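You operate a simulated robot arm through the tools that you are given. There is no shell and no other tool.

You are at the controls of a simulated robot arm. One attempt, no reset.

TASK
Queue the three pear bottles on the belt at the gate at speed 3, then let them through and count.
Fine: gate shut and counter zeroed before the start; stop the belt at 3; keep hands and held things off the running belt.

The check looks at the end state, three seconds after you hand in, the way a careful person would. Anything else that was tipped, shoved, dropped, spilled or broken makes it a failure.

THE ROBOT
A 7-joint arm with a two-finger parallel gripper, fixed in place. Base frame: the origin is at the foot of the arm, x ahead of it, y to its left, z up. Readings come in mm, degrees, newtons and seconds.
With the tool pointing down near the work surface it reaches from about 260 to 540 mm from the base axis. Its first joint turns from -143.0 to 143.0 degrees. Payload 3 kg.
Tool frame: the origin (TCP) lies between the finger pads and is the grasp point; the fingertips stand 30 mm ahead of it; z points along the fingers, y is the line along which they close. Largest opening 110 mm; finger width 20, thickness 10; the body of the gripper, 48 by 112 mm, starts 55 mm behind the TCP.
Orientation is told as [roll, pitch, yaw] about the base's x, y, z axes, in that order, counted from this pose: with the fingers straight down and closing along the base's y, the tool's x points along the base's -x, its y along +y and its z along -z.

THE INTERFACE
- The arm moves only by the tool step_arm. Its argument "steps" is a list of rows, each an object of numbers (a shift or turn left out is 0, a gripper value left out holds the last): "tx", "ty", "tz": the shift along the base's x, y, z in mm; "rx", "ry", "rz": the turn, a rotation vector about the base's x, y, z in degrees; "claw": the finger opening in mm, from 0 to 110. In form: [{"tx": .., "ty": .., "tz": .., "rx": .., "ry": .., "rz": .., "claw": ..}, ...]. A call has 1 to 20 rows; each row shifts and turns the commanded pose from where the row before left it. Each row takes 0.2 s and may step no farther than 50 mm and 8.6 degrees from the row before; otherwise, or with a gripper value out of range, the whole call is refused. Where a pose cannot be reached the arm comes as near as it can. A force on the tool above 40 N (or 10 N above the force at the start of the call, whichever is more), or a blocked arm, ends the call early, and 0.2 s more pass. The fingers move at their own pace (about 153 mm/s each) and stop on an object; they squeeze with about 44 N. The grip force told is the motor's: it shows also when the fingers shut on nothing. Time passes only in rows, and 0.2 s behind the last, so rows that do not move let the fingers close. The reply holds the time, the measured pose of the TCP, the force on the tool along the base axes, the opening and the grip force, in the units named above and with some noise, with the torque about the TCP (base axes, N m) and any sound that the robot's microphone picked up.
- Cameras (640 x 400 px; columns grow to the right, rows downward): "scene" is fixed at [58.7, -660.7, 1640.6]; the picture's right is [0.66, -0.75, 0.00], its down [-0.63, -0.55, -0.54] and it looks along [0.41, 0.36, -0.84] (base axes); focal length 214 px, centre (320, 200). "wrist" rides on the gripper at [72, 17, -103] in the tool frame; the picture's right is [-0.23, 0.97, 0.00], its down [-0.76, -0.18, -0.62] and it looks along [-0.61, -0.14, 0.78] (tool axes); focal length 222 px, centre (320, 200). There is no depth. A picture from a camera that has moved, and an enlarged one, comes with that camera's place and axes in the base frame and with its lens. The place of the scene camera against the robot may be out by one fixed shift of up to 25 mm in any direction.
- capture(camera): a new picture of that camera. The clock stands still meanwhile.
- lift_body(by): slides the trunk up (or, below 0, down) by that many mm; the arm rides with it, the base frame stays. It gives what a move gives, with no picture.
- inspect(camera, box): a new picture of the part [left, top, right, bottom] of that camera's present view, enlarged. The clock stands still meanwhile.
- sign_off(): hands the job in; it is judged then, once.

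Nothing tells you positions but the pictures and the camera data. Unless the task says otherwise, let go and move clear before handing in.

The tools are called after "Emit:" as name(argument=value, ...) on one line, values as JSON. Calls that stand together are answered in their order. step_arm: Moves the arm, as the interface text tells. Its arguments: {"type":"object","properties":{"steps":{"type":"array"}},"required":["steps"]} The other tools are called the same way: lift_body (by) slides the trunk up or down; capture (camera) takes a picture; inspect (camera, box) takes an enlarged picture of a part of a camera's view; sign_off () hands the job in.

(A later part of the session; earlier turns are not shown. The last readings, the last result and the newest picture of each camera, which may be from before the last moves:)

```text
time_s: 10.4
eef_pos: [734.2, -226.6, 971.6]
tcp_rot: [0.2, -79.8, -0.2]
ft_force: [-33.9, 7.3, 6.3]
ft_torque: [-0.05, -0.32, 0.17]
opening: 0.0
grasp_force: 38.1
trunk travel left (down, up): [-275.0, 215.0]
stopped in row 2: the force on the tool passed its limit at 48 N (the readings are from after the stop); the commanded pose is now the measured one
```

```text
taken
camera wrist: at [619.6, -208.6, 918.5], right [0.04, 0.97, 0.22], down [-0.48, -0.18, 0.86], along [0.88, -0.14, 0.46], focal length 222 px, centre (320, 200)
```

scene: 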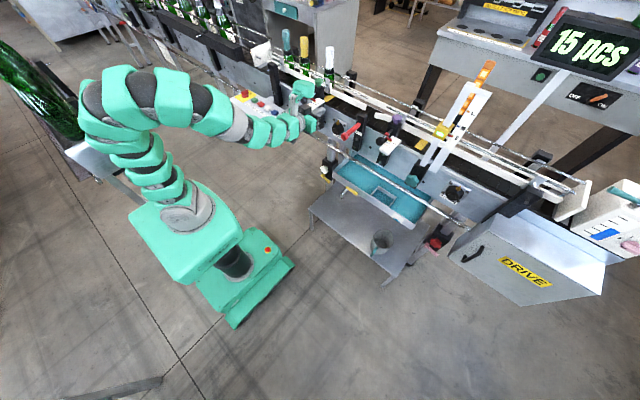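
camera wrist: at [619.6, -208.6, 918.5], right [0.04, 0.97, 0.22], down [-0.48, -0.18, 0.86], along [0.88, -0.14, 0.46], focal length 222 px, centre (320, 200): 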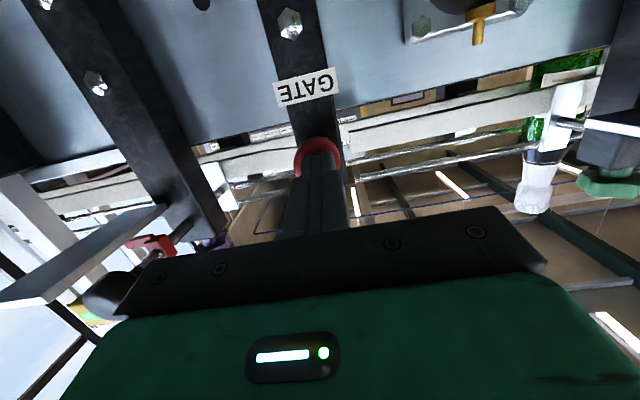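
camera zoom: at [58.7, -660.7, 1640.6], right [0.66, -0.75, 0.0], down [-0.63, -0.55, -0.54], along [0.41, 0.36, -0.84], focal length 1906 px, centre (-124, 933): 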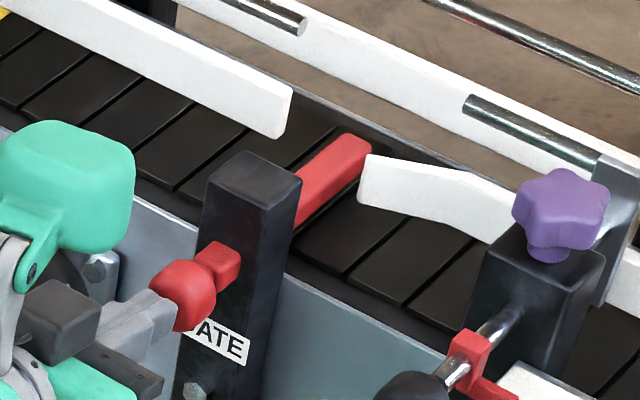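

The gate hit its hard stop (48 N) with the bar across the lane, so it's shut. I'll back straight off the ball, then swing to a look-down pose in front of the control panel.

Emit:
step_arm(steps=[{"tx": -30}, {"tx": -45}, {"tx": -45}, {"tx": -4, "ty": 35, "tz": 6, "ry": 3}, {"tx": -4, "ty": 42, "tz": 6, "ry": 3.5}, {"tx": -4, "ty": 42, "tz": 6, "ry": 3.5}, {"tx": -4, "ty": 42, "tz": 6, "ry": 3.5}, {"tx": -4, "ty": 42, "tz": 6, "ry": 3.5}, {"tx": -4, "ty": 42, "tz": 6, "ry": 3.5}, {"tx": -4, "ty": 42, "tz": 6, "ry": 3.5}, {"tx": -4, "ty": 42, "tz": 6, "ry": 3.5}, {"tx": -4, "ty": 42, "tz": 6, "ry": 3.5}, {"tx": -4, "ty": 42, "tz": 6, "ry": 3.5}])

Emit:
capture(camera="wrist")

Emit:
capture(camera="scene")

```text
time_s: 13.2
eef_pos: [583.7, 200.7, 1041.8]
tcp_rot: [0.0, -45.0, 0.0]
ft_force: [0.4, 0.1, -0.1]
ft_torque: [0.06, 0.03, 0.05]
opening: 0.0
grasp_force: 37.5
out of reach, approached as far as the arm can: row 6, 7
trunk travel left (down, up): [-275.0, 215.0]
```

```text
taken
camera wrist: at [461.1, 219.0, 1063.5], right [0.16, 0.97, 0.16], down [0.1, -0.18, 0.98], along [0.98, -0.14, -0.12], focal length 222 px, centre (320, 200)
```

wrist: 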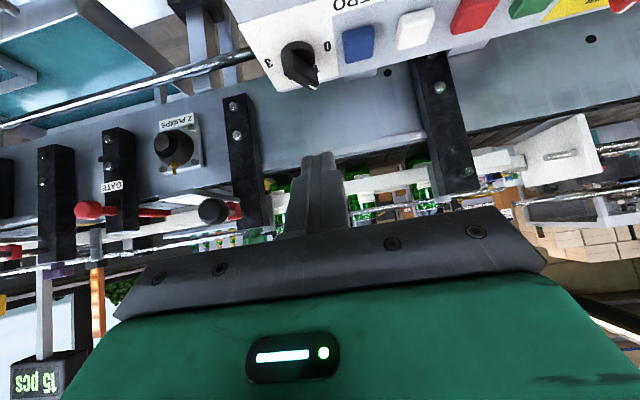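

```text
taken
```

scene: 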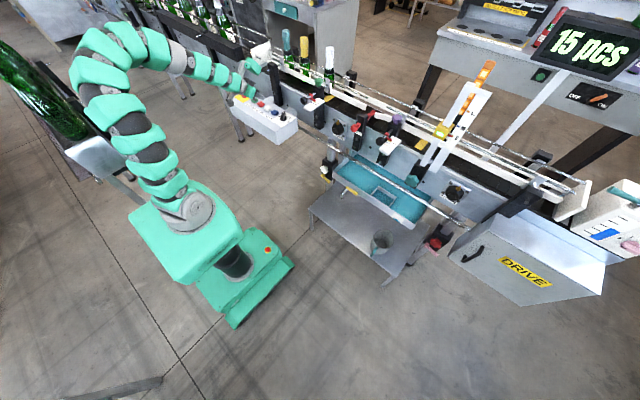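

The arm is clear and near the panel. I'll tip the tool more downward here to see how far out it can point down and to get a steeper look at the knob.

Emit:
step_arm(steps=[{"ry": 7}, {"ry": 7}, {"ry": 7}, {"ry": 7}])

Emit:
capture(camera="wrist")

```text
time_s: 14.2
eef_pos: [584.4, 199.5, 1042.0]
tcp_rot: [0.1, -17.1, 0.0]
ft_force: [-0.4, 0.2, -0.7]
ft_torque: [-0.02, 0.01, 0.03]
opening: 0.2
grasp_force: 38.0
trunk travel left (down, up): [-275.0, 215.0]
```

```text
taken
camera wrist: at [486.9, 217.2, 1120.6], right [0.22, 0.97, 0.07], down [0.54, -0.18, 0.82], along [0.81, -0.14, -0.57], focal length 222 px, centre (320, 200)
```

wrist: 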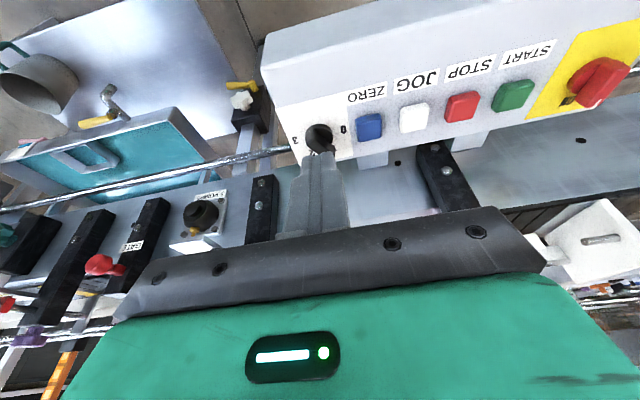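

Reach is good here even with the tool almost vertical. I'll step further out above the knob, staying about 100 mm above it, to see whether the tool can be fully vertical there.

Emit:
step_arm(steps=[{"tx": 30, "ty": -3}, {"tx": 30, "ty": -3}, {"tx": 20, "ty": -3, "ry": 4}, {"tx": 20, "ty": -3, "ry": 4}])

Emit:
capture(camera="wrist")

```text
time_s: 15.2
eef_pos: [687.2, 187.3, 1043.0]
tcp_rot: [-0.1, -9.1, -0.1]
ft_force: [-0.3, 0.6, -0.3]
ft_torque: [-0.01, -0.02, -0.01]
opening: 0.0
grasp_force: 37.3
trunk travel left (down, up): [-275.0, 215.0]
```

```text
taken
camera wrist: at [599.5, 205.1, 1134.1], right [0.23, 0.97, 0.04], down [0.65, -0.18, 0.74], along [0.72, -0.14, -0.68], focal length 222 px, centre (320, 200)
```

wrist: 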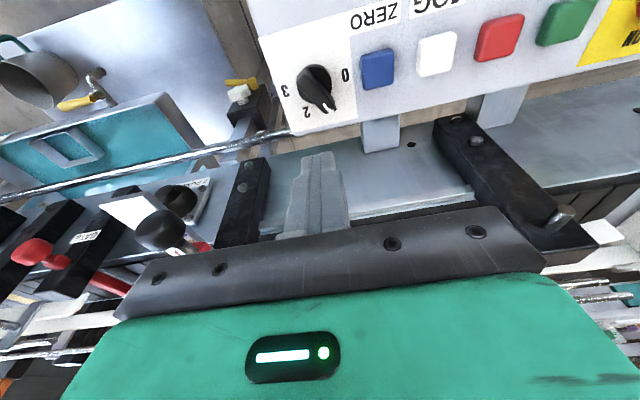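

Reach out here works with the tool nearly vertical (687, 187, 1043). A close look at the knob and buttons from this near-overhead view will refine their positions.

Emit:
inspect(camera="wrist", box=[260, 20, 420, 140])

Emit:
inspect(camera="wrist", box=[280, 55, 360, 125])

Emit:
inspect(camera="scene", box=[225, 75, 305, 130])

```text
3.33 times, centred on (340, 80) of wrist
camera zoom: at [599.5, 205.1, 1134.1], right [0.23, 0.97, 0.04], down [0.65, -0.18, 0.74], along [0.72, -0.14, -0.68], focal length 740 px, centre (253, 600)
```

zoom: 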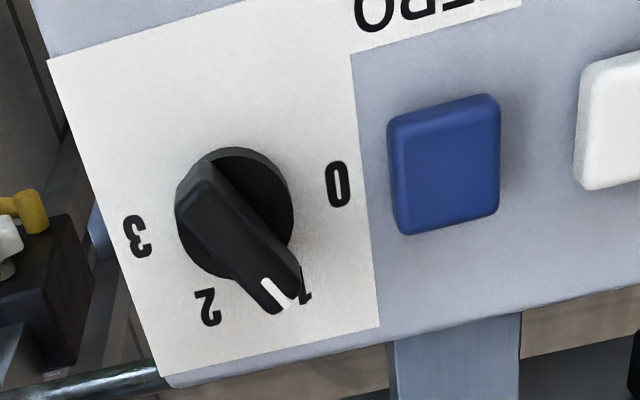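

```text
5.71 times, centred on (320, 90) of wrist
camera zoom: at [599.5, 205.1, 1134.1], right [0.23, 0.97, 0.04], down [0.65, -0.18, 0.74], along [0.72, -0.14, -0.68], focal length 1269 px, centre (320, 829)
```

zoom: 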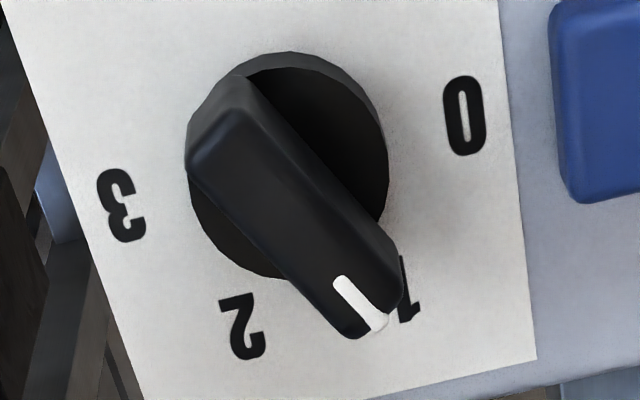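

```text
7.27 times, centred on (265, 102) of scene
camera zoom: at [58.7, -660.7, 1640.6], right [0.66, -0.75, 0.0], down [-0.63, -0.55, -0.54], along [0.41, 0.36, -0.84], focal length 1560 px, centre (720, 909)
```

zoom: 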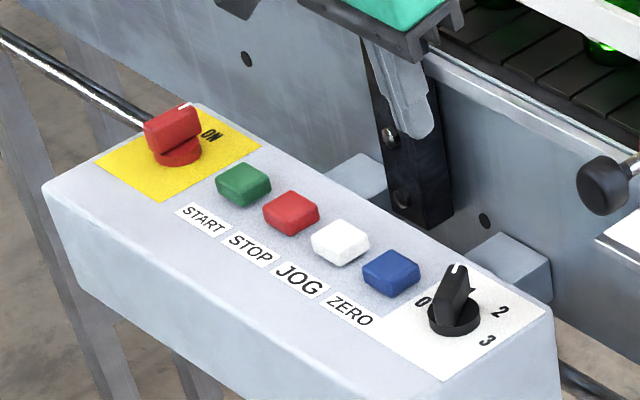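

The knob is a bar handle (about 16 mm wide, top at z≈892) centred near (692.5, 187.5) and pointing at +30° ("1"). It needs −120° to reach "3". I'll bring the tool fully vertical above it and rehearse the yaw range in the air first.

Emit:
step_arm(steps=[{"tx": 2.6, "ry": 4.5}, {"tx": 2.6, "ry": 4.6}, {"rz": -8}, {"rz": -8}, {"rz": -8}, {"rz": -8}, {"rz": -8}, {"rz": -8}, {"rz": -8}, {"rz": -8}, {"rz": -8}, {"rz": -8}, {"rz": -8}])

Emit:
capture(camera="wrist")

```text
time_s: 18.0
eef_pos: [691.8, 185.7, 1042.5]
tcp_rot: [-0.2, 0.0, -88.2]
ft_force: [0.2, -0.4, 0.3]
ft_torque: [0.04, -0.02, -0.01]
opening: 0.0
grasp_force: 37.8
trunk travel left (down, up): [-275.0, 215.0]
```

```text
taken
camera wrist: at [707.0, 260.4, 1146.0], right [0.98, -0.2, 0.0], down [-0.15, -0.77, 0.62], along [-0.12, -0.61, -0.78], focal length 222 px, centre (320, 200)
```

wrist: 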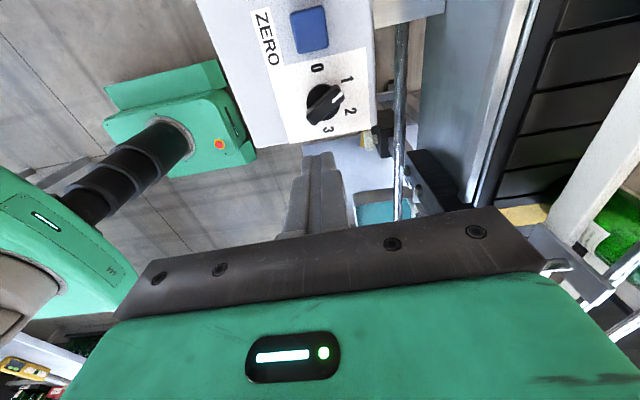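

Yaw −88° is reachable there. This view gives a second look at the knob pointer.

Emit:
inspect(camera="wrist", box=[280, 50, 380, 150])

```text
4.00 times, centred on (330, 100) of wrist
camera zoom: at [707.0, 260.4, 1146.0], right [0.98, -0.2, 0.0], down [-0.15, -0.77, 0.62], along [-0.12, -0.61, -0.78], focal length 888 px, centre (280, 600)
```

zoom: 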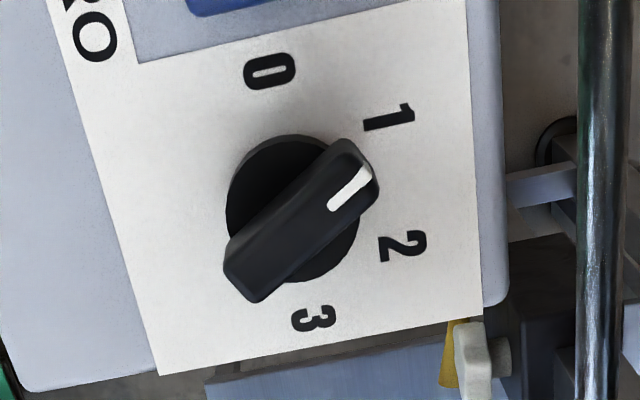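

Knob centre confirmed at about (694.5, 188), pointer at +30°. Now I'll yaw to +30° over it and open the fingers a little, still in the air.

Emit:
step_arm(steps=[{"rz": 8}, {"rz": 8}, {"rz": 8}, {"rz": 8}, {"rz": 8}, {"rz": 8}, {"rz": 8}, {"rz": 8}, {"rz": 8}, {"rz": 8}, {"rz": 8}, {"rz": 8}, {"rz": 8}, {"rz": 8}, {"rz": 6, "tx": 2.5, "ty": 2, "claw": 46}, {}, {}])

Emit:
capture(camera="wrist")

```text
time_s: 21.6
eef_pos: [694.6, 189.0, 1042.4]
tcp_rot: [0.0, 0.0, 30.0]
ft_force: [-0.1, -0.5, 0.0]
ft_torque: [-0.02, 0.0, 0.0]
opening: 46.0
grasp_force: 0.0
trunk travel left (down, up): [-275.0, 215.0]
```

```text
taken
camera wrist: at [624.2, 168.2, 1146.0], right [-0.29, 0.96, 0.0], down [0.75, 0.23, 0.62], along [0.6, 0.18, -0.78], focal length 222 px, centre (320, 200)
```

wrist: 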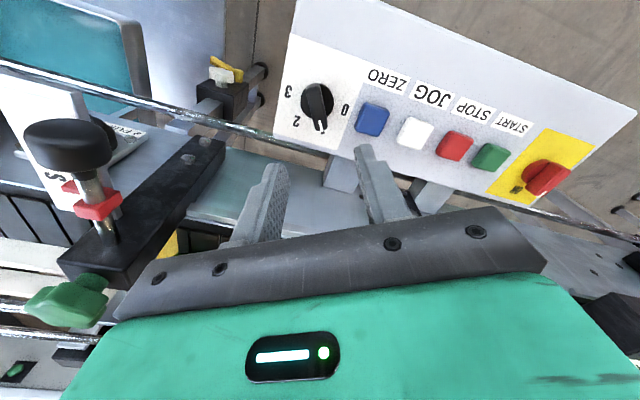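

Clearance to the rail knob is fine (about 55 mm). Descending toward the knob, pausing above it to check alignment.

Emit:
step_arm(steps=[{"tz": -35}, {"tz": -35}, {"tz": -30}, {}])

Emit:
capture(camera="wrist")

Emit:
inspect(camera="scene", box=[245, 75, 325, 130])

```text
time_s: 22.6
eef_pos: [695.2, 188.1, 943.3]
tcp_rot: [0.0, 0.1, 30.0]
ft_force: [-0.9, -0.7, 0.4]
ft_torque: [0.03, -0.01, -0.01]
opening: 46.1
grasp_force: 0.1
trunk travel left (down, up): [-275.0, 215.0]
```

```text
taken
camera wrist: at [624.4, 167.9, 1046.1], right [-0.29, 0.96, 0.0], down [0.75, 0.23, 0.62], along [0.6, 0.18, -0.78], focal length 222 px, centre (320, 200)
```

wrist: 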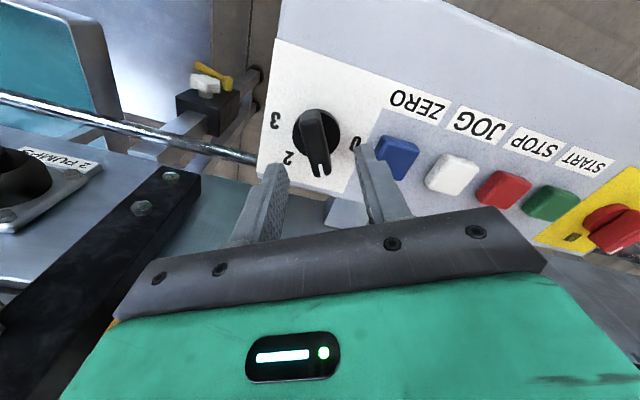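

```text
7.27 times, centred on (285, 102) of scene
camera zoom: at [58.7, -660.7, 1640.6], right [0.66, -0.75, 0.0], down [-0.63, -0.55, -0.54], along [0.41, 0.36, -0.84], focal length 1560 px, centre (574, 909)
```

zoom: 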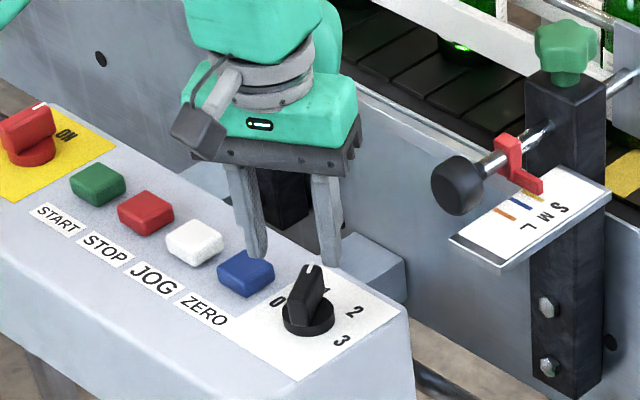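

Emit:
inspect(camera="wrist", box=[260, 90, 380, 200])

```text
3.64 times, centred on (320, 145) of wrist
camera zoom: at [624.4, 167.9, 1046.1], right [-0.29, 0.96, 0.0], down [0.75, 0.23, 0.62], along [0.6, 0.18, -0.78], focal length 808 px, centre (320, 400)
```

zoom: 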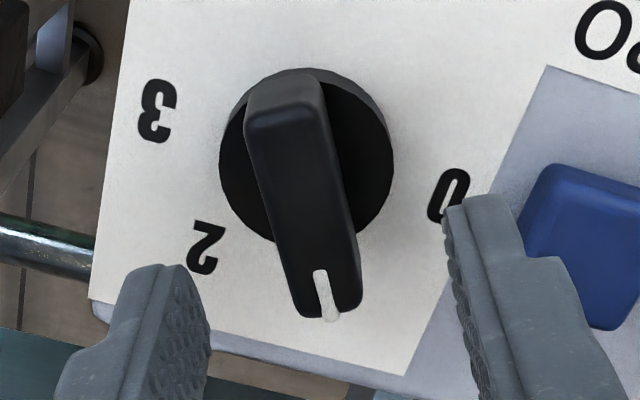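

The handle is at 29–30° and sits centred between the fingers within about 2 mm. I'll lower so the fingertips straddle it, then close.

Emit:
step_arm(steps=[{"tx": -1.2, "ty": -2, "tz": -15}, {"tz": -12}, {"tz": -9}, {}])

Emit:
inspect(camera="wrist", box=[260, 90, 380, 200])

Emit:
inspect(camera="scene", box=[255, 85, 315, 125])

```text
time_s: 23.6
eef_pos: [693.9, 186.6, 907.0]
tcp_rot: [0.0, -0.1, 29.9]
ft_force: [-0.2, -0.8, 0.8]
ft_torque: [0.04, 0.05, 0.03]
opening: 46.0
grasp_force: 0.0
trunk travel left (down, up): [-275.0, 215.0]
```

```text
3.64 times, centred on (320, 145) of wrist
camera zoom: at [623.0, 166.3, 1010.1], right [-0.29, 0.96, 0.0], down [0.75, 0.23, 0.62], along [0.6, 0.18, -0.78], focal length 808 px, centre (320, 400)
```

zoom: 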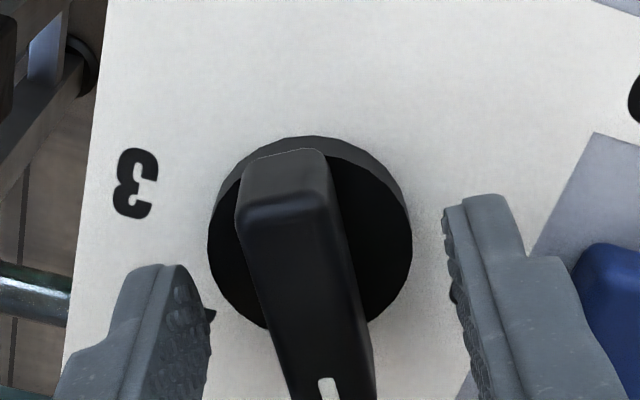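

```text
10.00 times, centred on (285, 105) of scene
camera zoom: at [58.7, -660.7, 1640.6], right [0.66, -0.75, 0.0], down [-0.63, -0.55, -0.54], along [0.41, 0.36, -0.84], focal length 2145 px, centre (670, 1150)
```

zoom: 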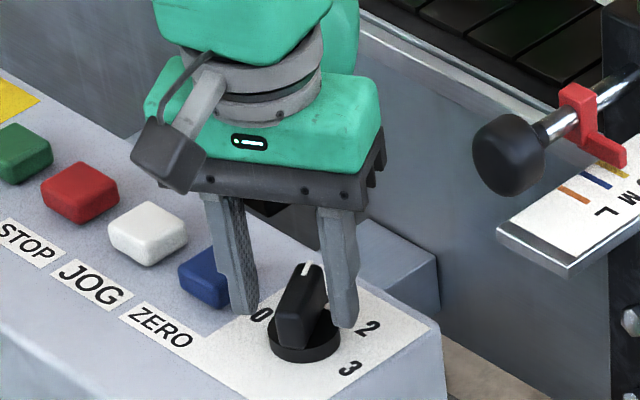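

The fingers straddle the handle nicely. A 1 mm trim, then close on it.

Emit:
step_arm(steps=[{"tx": -1, "ty": -0.6}, {"claw": 20}, {"claw": 8}, {}, {}])

Emit:
inspect(camera="wrist", box=[260, 90, 380, 200])

```text
time_s: 24.8
eef_pos: [692.9, 184.4, 906.6]
tcp_rot: [0.0, 0.0, 29.9]
ft_force: [8.8, -15.2, 0.8]
ft_torque: [-0.28, -0.45, -0.02]
opening: 15.9
grasp_force: 44.7
trunk travel left (down, up): [-275.0, 215.0]
```

```text
3.64 times, centred on (320, 145) of wrist
camera zoom: at [623.0, 164.0, 1009.7], right [-0.29, 0.96, 0.0], down [0.75, 0.23, 0.62], along [0.6, 0.18, -0.78], focal length 808 px, centre (320, 400)
```

zoom: 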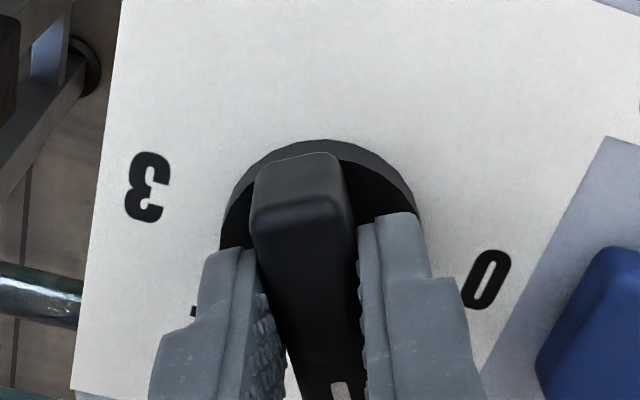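

Gripped the handle (15.9 mm). I'll relax the small sideways load and turn it −120° about the vertical.

Emit:
step_arm(steps=[{"tx": 0.6, "ty": -1.4}, {"rz": -6}, {"rz": -8}, {"rz": -8}, {"rz": -8}])

Emit:
inspect(camera="wrist", box=[260, 90, 380, 200])

```text
time_s: 26.0
eef_pos: [693.7, 184.8, 906.0]
tcp_rot: [0.0, 0.0, -0.3]
ft_force: [8.7, -0.8, -1.4]
ft_torque: [0.08, -1.44, -0.01]
opening: 15.6
grasp_force: 45.1
trunk travel left (down, up): [-275.0, 215.0]
```

```text
3.64 times, centred on (320, 145) of wrist
camera zoom: at [621.7, 203.3, 1009.7], right [0.23, 0.97, 0.0], down [0.76, -0.18, 0.62], along [0.61, -0.14, -0.78], focal length 808 px, centre (320, 400)
```

zoom: 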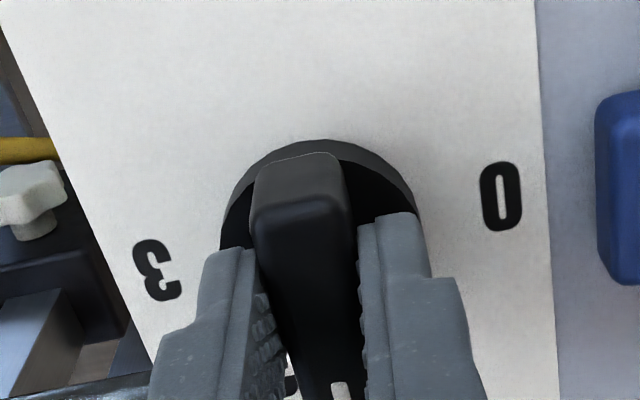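

The knob turns with the gripper, now at 0° between 1 and 2, and loads are small. Continuing to −90°.

Emit:
step_arm(steps=[{"rz": -8}, {"rz": -8}, {"rz": -8}, {"rz": -8}, {"rz": -8}, {"rz": -8}, {"rz": -8}, {"rz": -8}, {"rz": -8}, {"rz": -8}, {"rz": -8}, {"rz": -2}])

Emit:
inspect(camera="wrist", box=[240, 60, 400, 200])

```text
time_s: 27.9
eef_pos: [694.2, 187.2, 906.3]
tcp_rot: [0.3, 0.1, -68.4]
ft_force: [17.5, 8.9, -16.0]
ft_torque: [-0.33, -0.42, 0.01]
opening: 15.7
grasp_force: 45.1
trunk travel left (down, up): [-275.0, 215.0]
stopped in row 9: the force on the tool passed its limit at 41 N (the readings are from after the stop); the commanded pose is now the measured one
```

```text
2.86 times, centred on (320, 130) of wrist
camera zoom: at [683.9, 261.1, 1009.9], right [0.99, 0.15, 0.0], down [0.11, -0.77, 0.62], along [0.09, -0.62, -0.78], focal length 635 px, centre (320, 400)
```

zoom: 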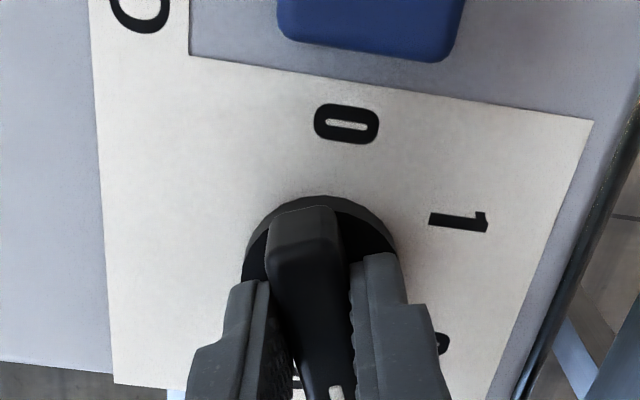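

The turn paused at −68° from sideways load because the knob axis sits slightly to +x of my axis. I'll recentre a little to unload it, then continue in smaller steps.

Emit:
step_arm(steps=[{"tx": 1.6, "ty": 0.8, "tz": -1}, {}])

```text
time_s: 28.6
eef_pos: [693.9, 186.5, 906.5]
tcp_rot: [-0.1, 0.0, -68.5]
ft_force: [4.0, 2.7, -11.3]
ft_torque: [0.43, 0.29, 0.02]
opening: 15.8
grasp_force: 45.0
trunk travel left (down, up): [-275.0, 215.0]
```

Emit:
step_arm(steps=[{"rz": -4}, {"rz": -4}, {"rz": -4}, {"rz": -4}, {"rz": -3}])

Emit:
inspect(camera="wrist", box=[240, 60, 400, 200])

Emit:
inspect(camera="scene", box=[255, 85, 315, 125])

```text
time_s: 29.8
eef_pos: [694.4, 186.9, 907.3]
tcp_rot: [0.2, 0.1, -87.5]
ft_force: [4.0, 7.7, -11.8]
ft_torque: [1.13, 0.09, -0.03]
opening: 15.8
grasp_force: 44.7
trunk travel left (down, up): [-275.0, 215.0]
```

```text
2.86 times, centred on (320, 130) of wrist
camera zoom: at [709.1, 261.0, 1009.8], right [0.98, -0.19, 0.0], down [-0.15, -0.77, 0.62], along [-0.11, -0.61, -0.78], focal length 635 px, centre (320, 400)
```

zoom: 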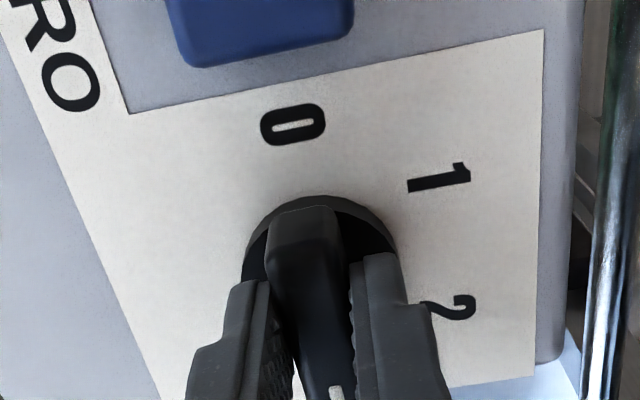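

```text
10.00 times, centred on (285, 105) of scene
camera zoom: at [58.7, -660.7, 1640.6], right [0.66, -0.75, 0.0], down [-0.63, -0.55, -0.54], along [0.41, 0.36, -0.84], focal length 2145 px, centre (670, 1150)
```

zoom: 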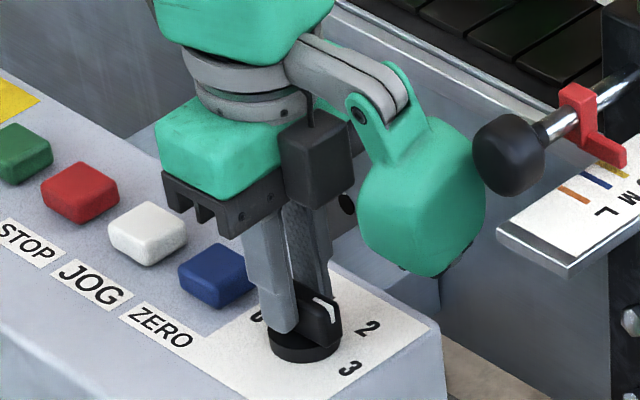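

The knob is at about −87.5°, at "3". I notice a wrist housing hanging close to the black rail-adjust knob, so I'll check that gap before doing anything else.

Emit:
inspect(camera="scene", box=[285, 88, 317, 114])

Emit:
inspect(camera="scene", box=[210, 40, 370, 140])

Emit:
capture(camera="wrist")

```text
15.38 times, centred on (301, 101) of scene
camera zoom: at [58.7, -660.7, 1640.6], right [0.66, -0.75, 0.0], down [-0.63, -0.55, -0.54], along [0.41, 0.36, -0.84], focal length 3300 px, centre (612, 1723)
```

zoom: 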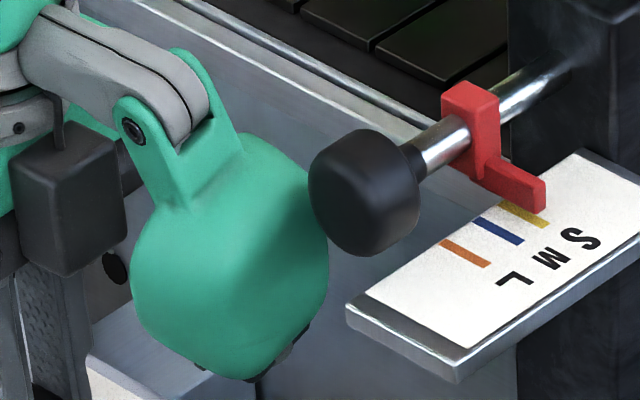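

```text
4.00 times, centred on (290, 90) of scene
camera zoom: at [58.7, -660.7, 1640.6], right [0.66, -0.75, 0.0], down [-0.63, -0.55, -0.54], along [0.41, 0.36, -0.84], focal length 858 px, centre (440, 640)
```

zoom: 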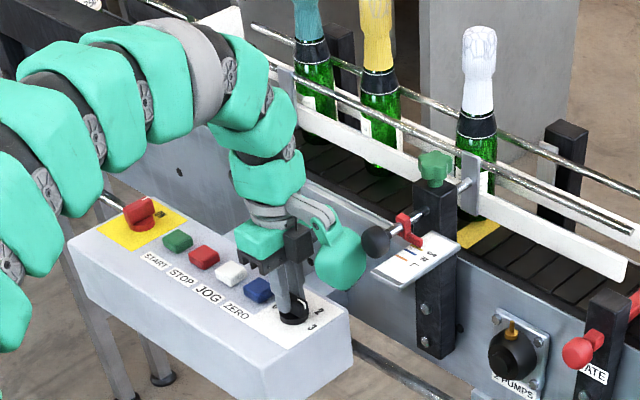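

```text
taken
camera wrist: at [709.1, 261.0, 1009.8], right [0.98, -0.19, 0.0], down [-0.15, -0.77, 0.62], along [-0.11, -0.61, -0.78], focal length 222 px, centre (320, 200)
```

wrist: 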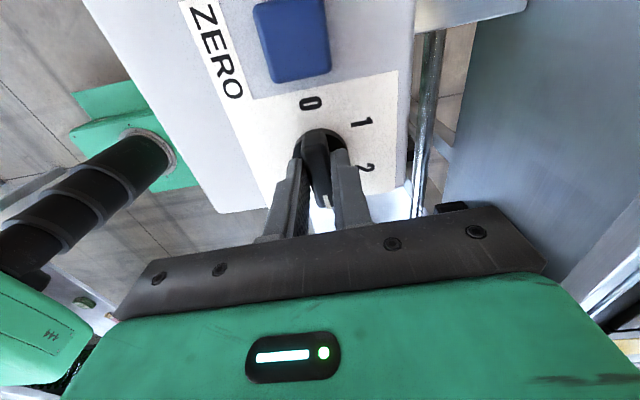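

The green housing rides on the tool (opposite the camera) and is very close to the black rail knob. The rail pointer still reads S. I'll open the fingers, check the knob stays at 3, then slide +y away from the rail knob before rising.

Emit:
step_arm(steps=[{"claw": 50}, {}])

Emit:
inspect(camera="wrist", box=[240, 60, 400, 200])

Emit:
inspect(camera="scene", box=[285, 88, 317, 114])

```text
time_s: 30.4
eef_pos: [694.0, 185.3, 907.6]
tcp_rot: [0.2, 0.0, -87.6]
ft_force: [-0.2, -0.1, 0.8]
ft_torque: [0.0, 0.01, 0.01]
opening: 50.1
grasp_force: 0.1
trunk travel left (down, up): [-275.0, 215.0]
```

```text
2.86 times, centred on (320, 130) of wrist
camera zoom: at [708.3, 260.0, 1010.8], right [0.98, -0.19, 0.0], down [-0.15, -0.77, 0.62], along [-0.11, -0.61, -0.78], focal length 635 px, centre (320, 400)
```

zoom: 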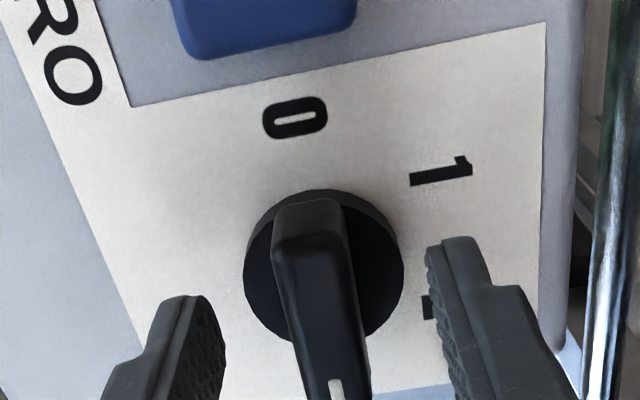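

```text
15.38 times, centred on (301, 101) of scene
camera zoom: at [58.7, -660.7, 1640.6], right [0.66, -0.75, 0.0], down [-0.63, -0.55, -0.54], along [0.41, 0.36, -0.84], focal length 3300 px, centre (612, 1723)
```

zoom: 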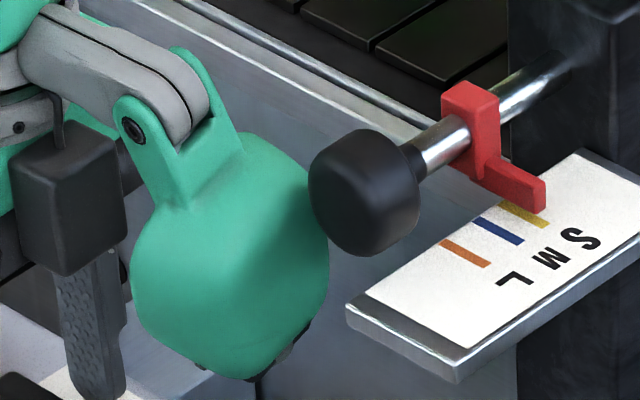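

With the fingers open the tool force is zero, so nothing is touching, and the handle points at about −90°. Sliding +y along the handle, then up, and looking again.

Emit:
step_arm(steps=[{"ty": 10}, {"ty": 10}, {"tz": 20}, {"ty": 10, "tz": 35}, {"ty": 15, "tz": 40}, {"tz": 25}, {}])

Emit:
inspect(camera="wrist", box=[260, 40, 400, 160])

Emit:
inspect(camera="scene", box=[255, 85, 325, 130])

```text
time_s: 31.9
eef_pos: [693.8, 231.1, 1028.3]
tcp_rot: [0.2, 0.0, -87.5]
ft_force: [-0.1, 0.0, -0.1]
ft_torque: [-0.02, 0.02, 0.03]
opening: 50.1
grasp_force: 0.0
trunk travel left (down, up): [-275.0, 215.0]
```

```text
3.33 times, centred on (330, 100) of wrist
camera zoom: at [707.3, 304.8, 1131.3], right [0.98, -0.18, 0.0], down [-0.15, -0.77, 0.62], along [-0.11, -0.61, -0.78], focal length 740 px, centre (287, 533)
```

zoom: 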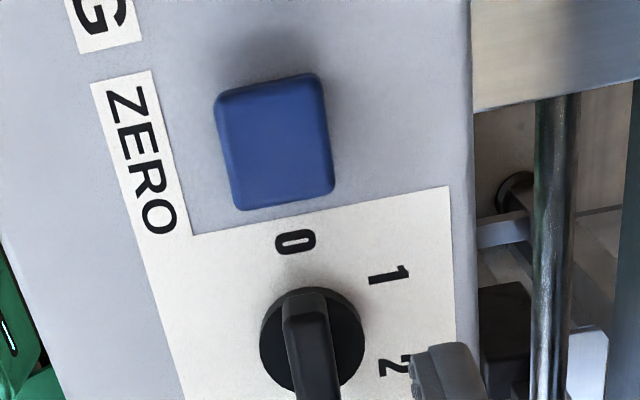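

```text
8.89 times, centred on (290, 108) of scene
camera zoom: at [58.7, -660.7, 1640.6], right [0.66, -0.75, 0.0], down [-0.63, -0.55, -0.54], along [0.41, 0.36, -0.84], focal length 1906 px, centre (587, 1022)
```

zoom: 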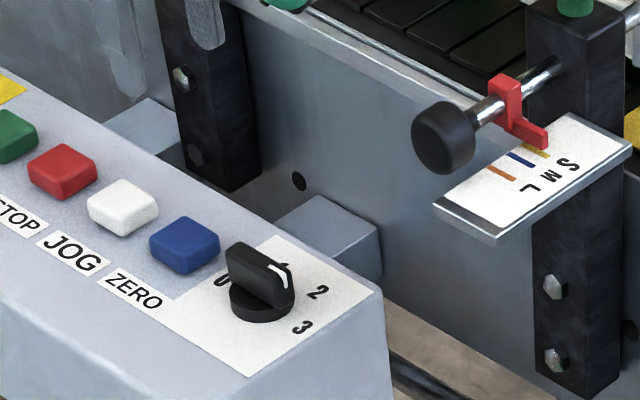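

Emit:
inspect(camera="scene", box=[272, 108, 302, 130])

Emit:
capture(camera="wrist")

```text
16.00 times, centred on (287, 119) of scene
camera zoom: at [58.7, -660.7, 1640.6], right [0.66, -0.75, 0.0], down [-0.63, -0.55, -0.54], along [0.41, 0.36, -0.84], focal length 3432 px, centre (848, 1496)
```

zoom: 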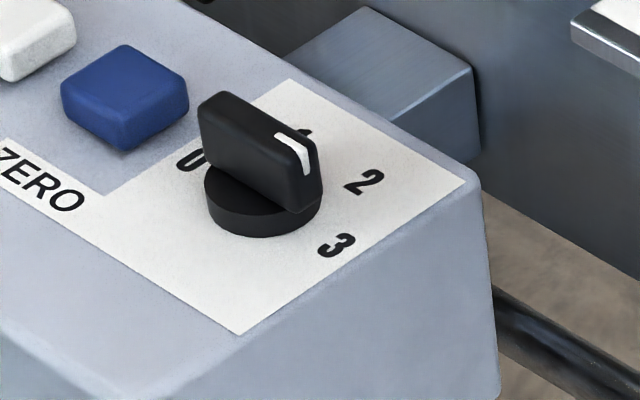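

```text
taken
camera wrist: at [707.3, 304.8, 1131.3], right [0.98, -0.18, 0.0], down [-0.15, -0.77, 0.62], along [-0.11, -0.61, -0.78], focal length 222 px, centre (320, 200)
```

wrist: 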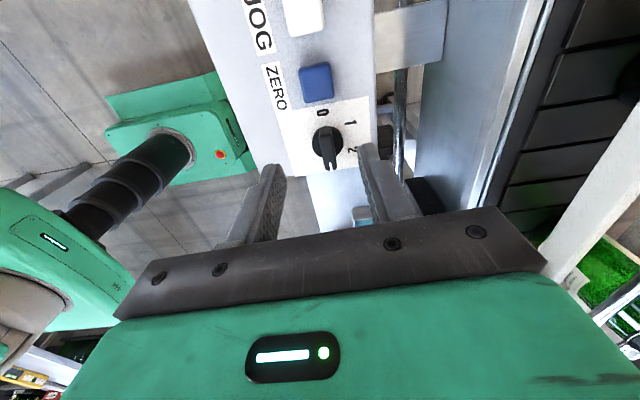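

Knob handle reads at "3" from both views. Next is ZERO at about (694, 257, top ≈877): I'll close the fingers, move over it and come down to just above.

Emit:
step_arm(steps=[{"claw": 0, "ty": 13}, {"ty": 13}, {"tz": -35}, {"tz": -35}, {"tz": -30}, {}])

Emit:
capture(camera="wrist")

Emit:
inspect(camera="scene", box=[240, 80, 310, 125])

```text
time_s: 33.4
eef_pos: [697.5, 255.6, 925.1]
tcp_rot: [0.2, 0.0, -87.4]
ft_force: [-0.2, -0.3, 1.1]
ft_torque: [-0.01, 0.01, -0.02]
opening: 0.1
grasp_force: 37.7
trunk travel left (down, up): [-275.0, 215.0]
```

```text
taken
camera wrist: at [709.8, 331.0, 1029.2], right [0.98, -0.18, 0.0], down [-0.15, -0.77, 0.62], along [-0.11, -0.61, -0.78], focal length 222 px, centre (320, 200)
```

wrist: 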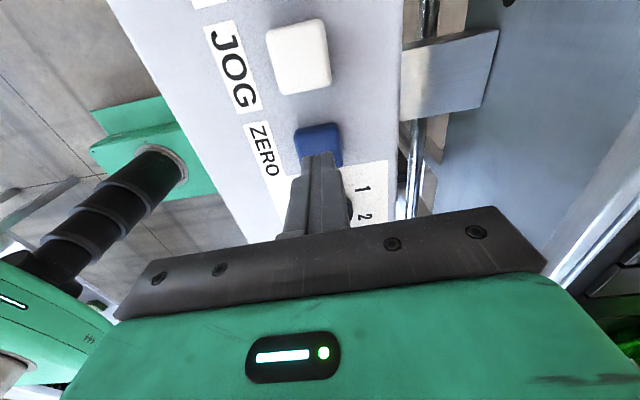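

```text
8.89 times, centred on (275, 102) of scene
camera zoom: at [58.7, -660.7, 1640.6], right [0.66, -0.75, 0.0], down [-0.63, -0.55, -0.54], along [0.41, 0.36, -0.84], focal length 1906 px, centre (720, 1067)
```

zoom: 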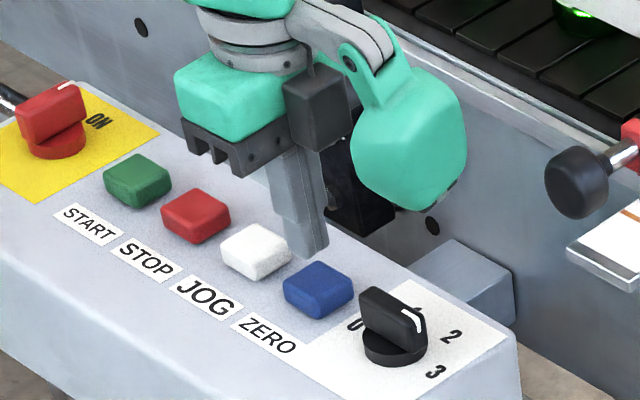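

Fingertips are over the ZERO button. Lowering gently until it presses.

Emit:
step_arm(steps=[{"tz": -6}, {"tz": -5}, {"tz": -3}, {"tz": -2}, {"tz": -2}])

Emit:
inspect(camera="scene", box=[520, 0, 640, 80])

```text
time_s: 34.5
eef_pos: [693.7, 255.6, 908.1]
tcp_rot: [0.2, -0.1, -87.5]
ft_force: [0.4, 0.9, 0.0]
ft_torque: [-0.03, -0.01, -0.03]
opening: 0.0
grasp_force: 38.4
trunk travel left (down, up): [-275.0, 215.0]
```

```text
5.00 times, centred on (580, 40) of scene
camera zoom: at [58.7, -660.7, 1640.6], right [0.66, -0.75, 0.0], down [-0.63, -0.55, -0.54], along [0.41, 0.36, -0.84], focal length 1072 px, centre (-980, 1000)
```

zoom: 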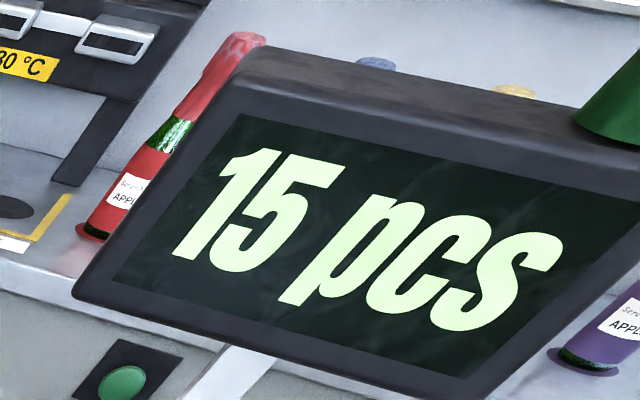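

No contact yet at 908. Going down further in 2 mm steps.

Emit:
step_arm(steps=[{"tz": -2}, {"tz": -2}, {"tz": -2}, {"tz": -2}])

Emit:
inspect(camera="scene", box=[520, 0, 640, 80])

Emit:
inspect(camera="scene", box=[240, 80, 310, 125])

```text
time_s: 35.5
eef_pos: [693.5, 256.2, 902.0]
tcp_rot: [0.1, 0.0, -87.5]
ft_force: [0.0, 1.4, 5.3]
ft_torque: [0.04, 0.01, -0.04]
opening: 0.0
grasp_force: 37.7
trunk travel left (down, up): [-275.0, 215.0]
heard: click
```

```text
5.00 times, centred on (580, 40) of scene
camera zoom: at [58.7, -660.7, 1640.6], right [0.66, -0.75, 0.0], down [-0.63, -0.55, -0.54], along [0.41, 0.36, -0.84], focal length 1072 px, centre (-980, 1000)
```

zoom: 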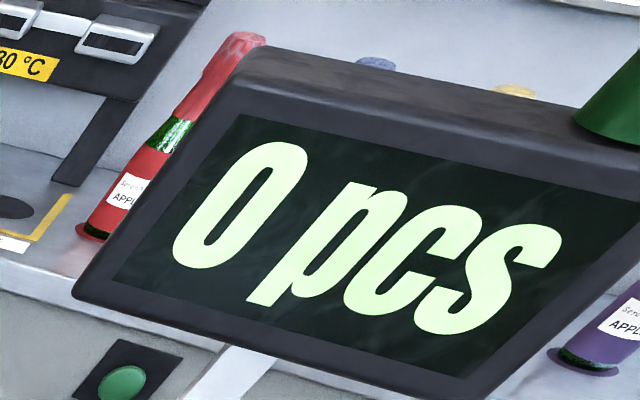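

```text
8.89 times, centred on (275, 102) of scene
camera zoom: at [58.7, -660.7, 1640.6], right [0.66, -0.75, 0.0], down [-0.63, -0.55, -0.54], along [0.41, 0.36, -0.84], focal length 1906 px, centre (720, 1067)
```

zoom: 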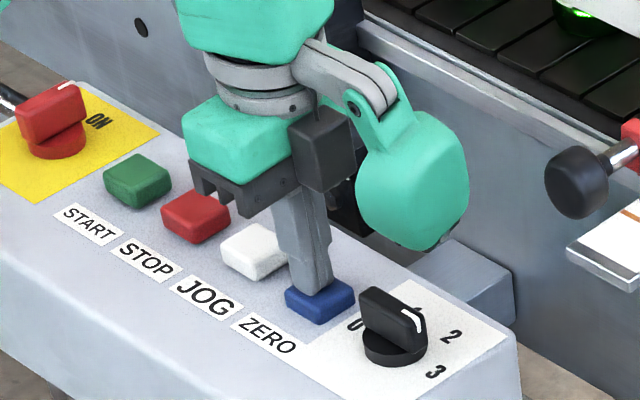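

The counter now reads 0 and I heard the click (contact near TCP z 905, click by 902). I'll rise clear and reorient to yaw 0, tool tilted forward 45°, in front of STOP/START, so that the later dash from gate to STOP needs little turning.

Emit:
step_arm(steps=[{"tz": 30}, {"tz": 48}, {"tz": 48}, {"tz": 22}, {"rz": 8, "tx": -5, "ty": 10}, {"rz": 8, "tx": -5, "ty": 10}, {"rz": 8, "tx": -5, "ty": 10}, {"rz": 8, "tx": -5, "ty": 10}, {"rz": 8, "tx": -5, "ty": 10}, {"rz": 8, "tx": -5, "ty": 10}, {"rz": 8, "tx": -5, "ty": 10}, {"rz": 8, "tx": -5, "ty": 10}, {"rz": 8, "tx": -5, "ty": 10}, {"rz": 8, "tx": -5, "ty": 10}, {"rz": 7.5, "tx": -4, "ty": 20}])

Emit:
step_arm(steps=[{"ry": -7.5, "tz": -8}, {"ry": -7.5, "tz": -8}, {"ry": -7.5, "tz": -8}, {"ry": -7.5, "tz": -8}, {"ry": -7.5, "tz": -8}, {"ry": -7.5, "tz": -8}, {}])

Emit:
capture(camera="wrist")

Emit:
capture(camera="scene")

```text
time_s: 38.8
eef_pos: [641.2, 376.2, 1048.7]
tcp_rot: [0.2, 0.0, 0.1]
ft_force: [-0.3, -1.1, 0.6]
ft_torque: [0.05, -0.02, -0.04]
opening: 0.2
grasp_force: 37.5
trunk travel left (down, up): [-275.0, 215.0]
```

```text
time_s: 40.4
eef_pos: [640.2, 377.6, 1002.0]
tcp_rot: [0.3, -45.1, -0.1]
ft_force: [0.6, -0.3, -0.3]
ft_torque: [0.02, -0.01, 0.02]
opening: 0.0
grasp_force: 37.5
trunk travel left (down, up): [-275.0, 215.0]
```

```text
taken
camera wrist: at [516.8, 395.4, 1025.0], right [0.16, 0.97, 0.17], down [0.1, -0.18, 0.98], along [0.98, -0.14, -0.12], focal length 222 px, centre (320, 200)
```

wrist: 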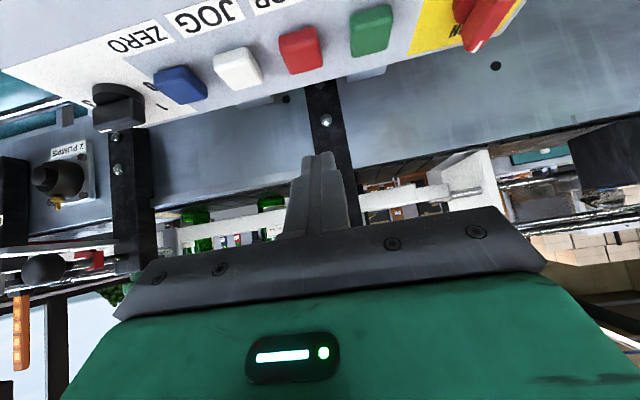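

```text
taken
```

scene: 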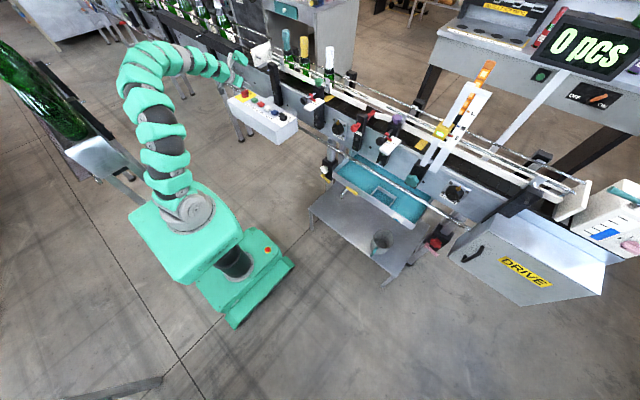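

Counter shows 0. STOP is at y≈375 and START at y≈433 (x≈694). I'll move to a hover over STOP first to rehearse that pose, tilted −35° for clearance to the main switch.

Emit:
step_arm(steps=[{"tx": 15, "tz": -20, "ry": 5}, {"tx": 15, "tz": -20, "ry": 5}, {"tx": 15, "ty": -2, "tz": -20}, {}])

Emit:
capture(camera="wrist")

Emit:
inspect(camera="scene", box=[225, 65, 305, 125])

```text
time_s: 41.4
eef_pos: [685.6, 375.2, 942.0]
tcp_rot: [0.2, -35.0, 0.0]
ft_force: [-0.9, -0.2, 0.4]
ft_torque: [0.0, -0.01, -0.03]
opening: 0.1
grasp_force: 38.0
trunk travel left (down, up): [-275.0, 215.0]
```

```text
taken
camera wrist: at [567.5, 392.3, 984.1], right [0.18, 0.97, 0.13], down [0.27, -0.18, 0.95], along [0.95, -0.14, -0.29], focal length 222 px, centre (320, 200)
```

wrist: 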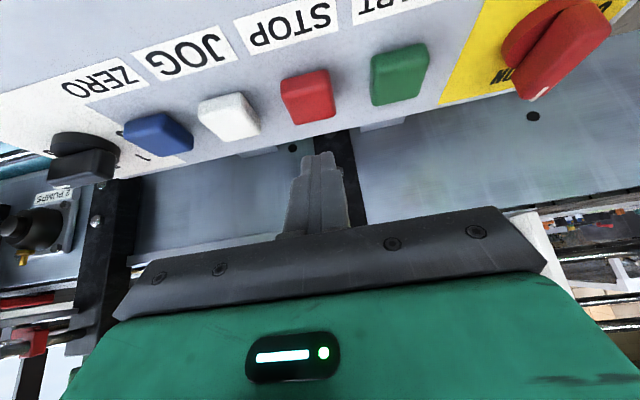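

```text
6.67 times, centred on (265, 95) of scene
camera zoom: at [58.7, -660.7, 1640.6], right [0.66, -0.75, 0.0], down [-0.63, -0.55, -0.54], along [0.41, 0.36, -0.84], focal length 1430 px, centre (687, 900)
```

zoom: 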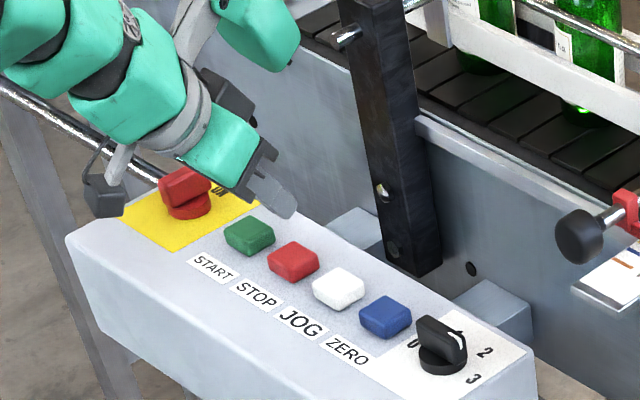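

STOP hover pose works. Now over to START (y≈434), with ample clearance over the main switch handle (top ≈907), and down to just above contact.

Emit:
step_arm(steps=[{"tx": -2, "ty": 30}, {"tx": -1, "ty": 29}, {"tz": -14}, {"tz": -12}, {}])

Emit:
capture(camera="wrist")

Emit:
inspect(camera="scene", box=[225, 65, 305, 125])

```text
time_s: 42.5
eef_pos: [682.3, 435.2, 916.8]
tcp_rot: [0.2, -35.0, 0.0]
ft_force: [-0.1, -0.2, -0.6]
ft_torque: [0.0, -0.03, 0.0]
opening: 0.0
grasp_force: 37.2
trunk travel left (down, up): [-275.0, 215.0]
```

```text
taken
camera wrist: at [564.4, 452.5, 960.0], right [0.18, 0.97, 0.13], down [0.27, -0.18, 0.95], along [0.95, -0.14, -0.29], focal length 222 px, centre (320, 200)
```

wrist: 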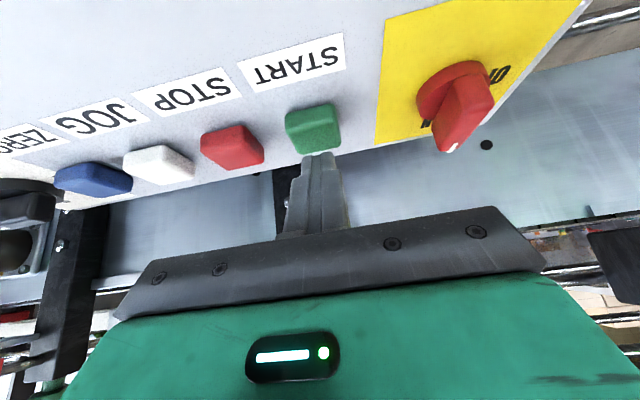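

```text
6.67 times, centred on (265, 95) of scene
camera zoom: at [58.7, -660.7, 1640.6], right [0.66, -0.75, 0.0], down [-0.63, -0.55, -0.54], along [0.41, 0.36, -0.84], focal length 1430 px, centre (687, 900)
```

zoom: 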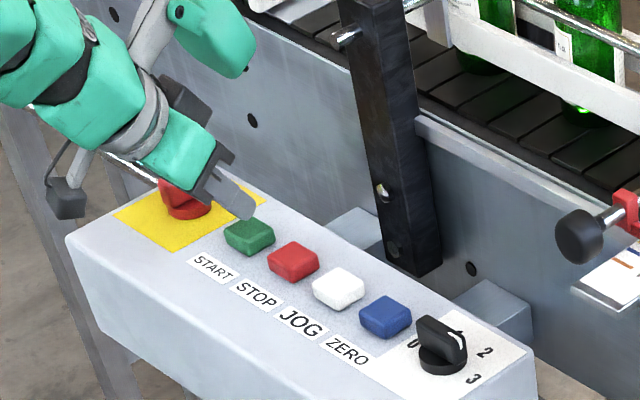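

Tip is just above START, slightly toward the far edge. A small shift −5 mm in x and then press down.

Emit:
step_arm(steps=[{"tx": -5, "tz": -4}, {"tz": -4}, {"tz": -3}, {"tz": -2}])

Emit:
inspect(camera="scene", box=[225, 65, 305, 125])

Emit:
inspect(camera="scene", box=[270, 20, 430, 140])

```text
time_s: 43.5
eef_pos: [678.6, 433.2, 902.8]
tcp_rot: [0.3, -35.0, 0.0]
ft_force: [0.3, 1.0, 1.7]
ft_torque: [-0.02, 0.02, 0.02]
opening: 0.2
grasp_force: 37.7
trunk travel left (down, up): [-275.0, 215.0]
heard: click
```

```text
6.67 times, centred on (265, 95) of scene
camera zoom: at [58.7, -660.7, 1640.6], right [0.66, -0.75, 0.0], down [-0.63, -0.55, -0.54], along [0.41, 0.36, -0.84], focal length 1430 px, centre (687, 900)
```

zoom: 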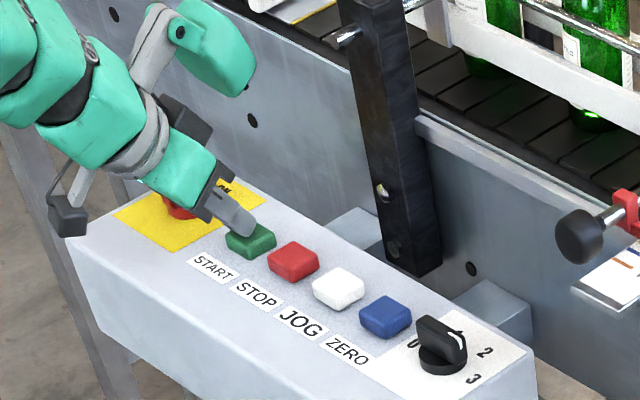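

```text
3.33 times, centred on (350, 80) of scene
camera zoom: at [58.7, -660.7, 1640.6], right [0.66, -0.75, 0.0], down [-0.63, -0.55, -0.54], along [0.41, 0.36, -0.84], focal length 715 px, centre (220, 600)
```

zoom: 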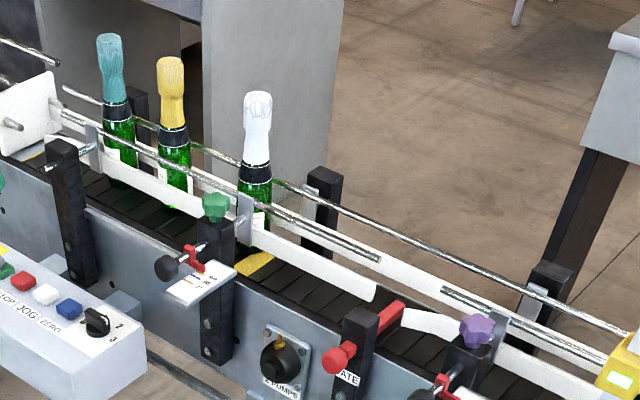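

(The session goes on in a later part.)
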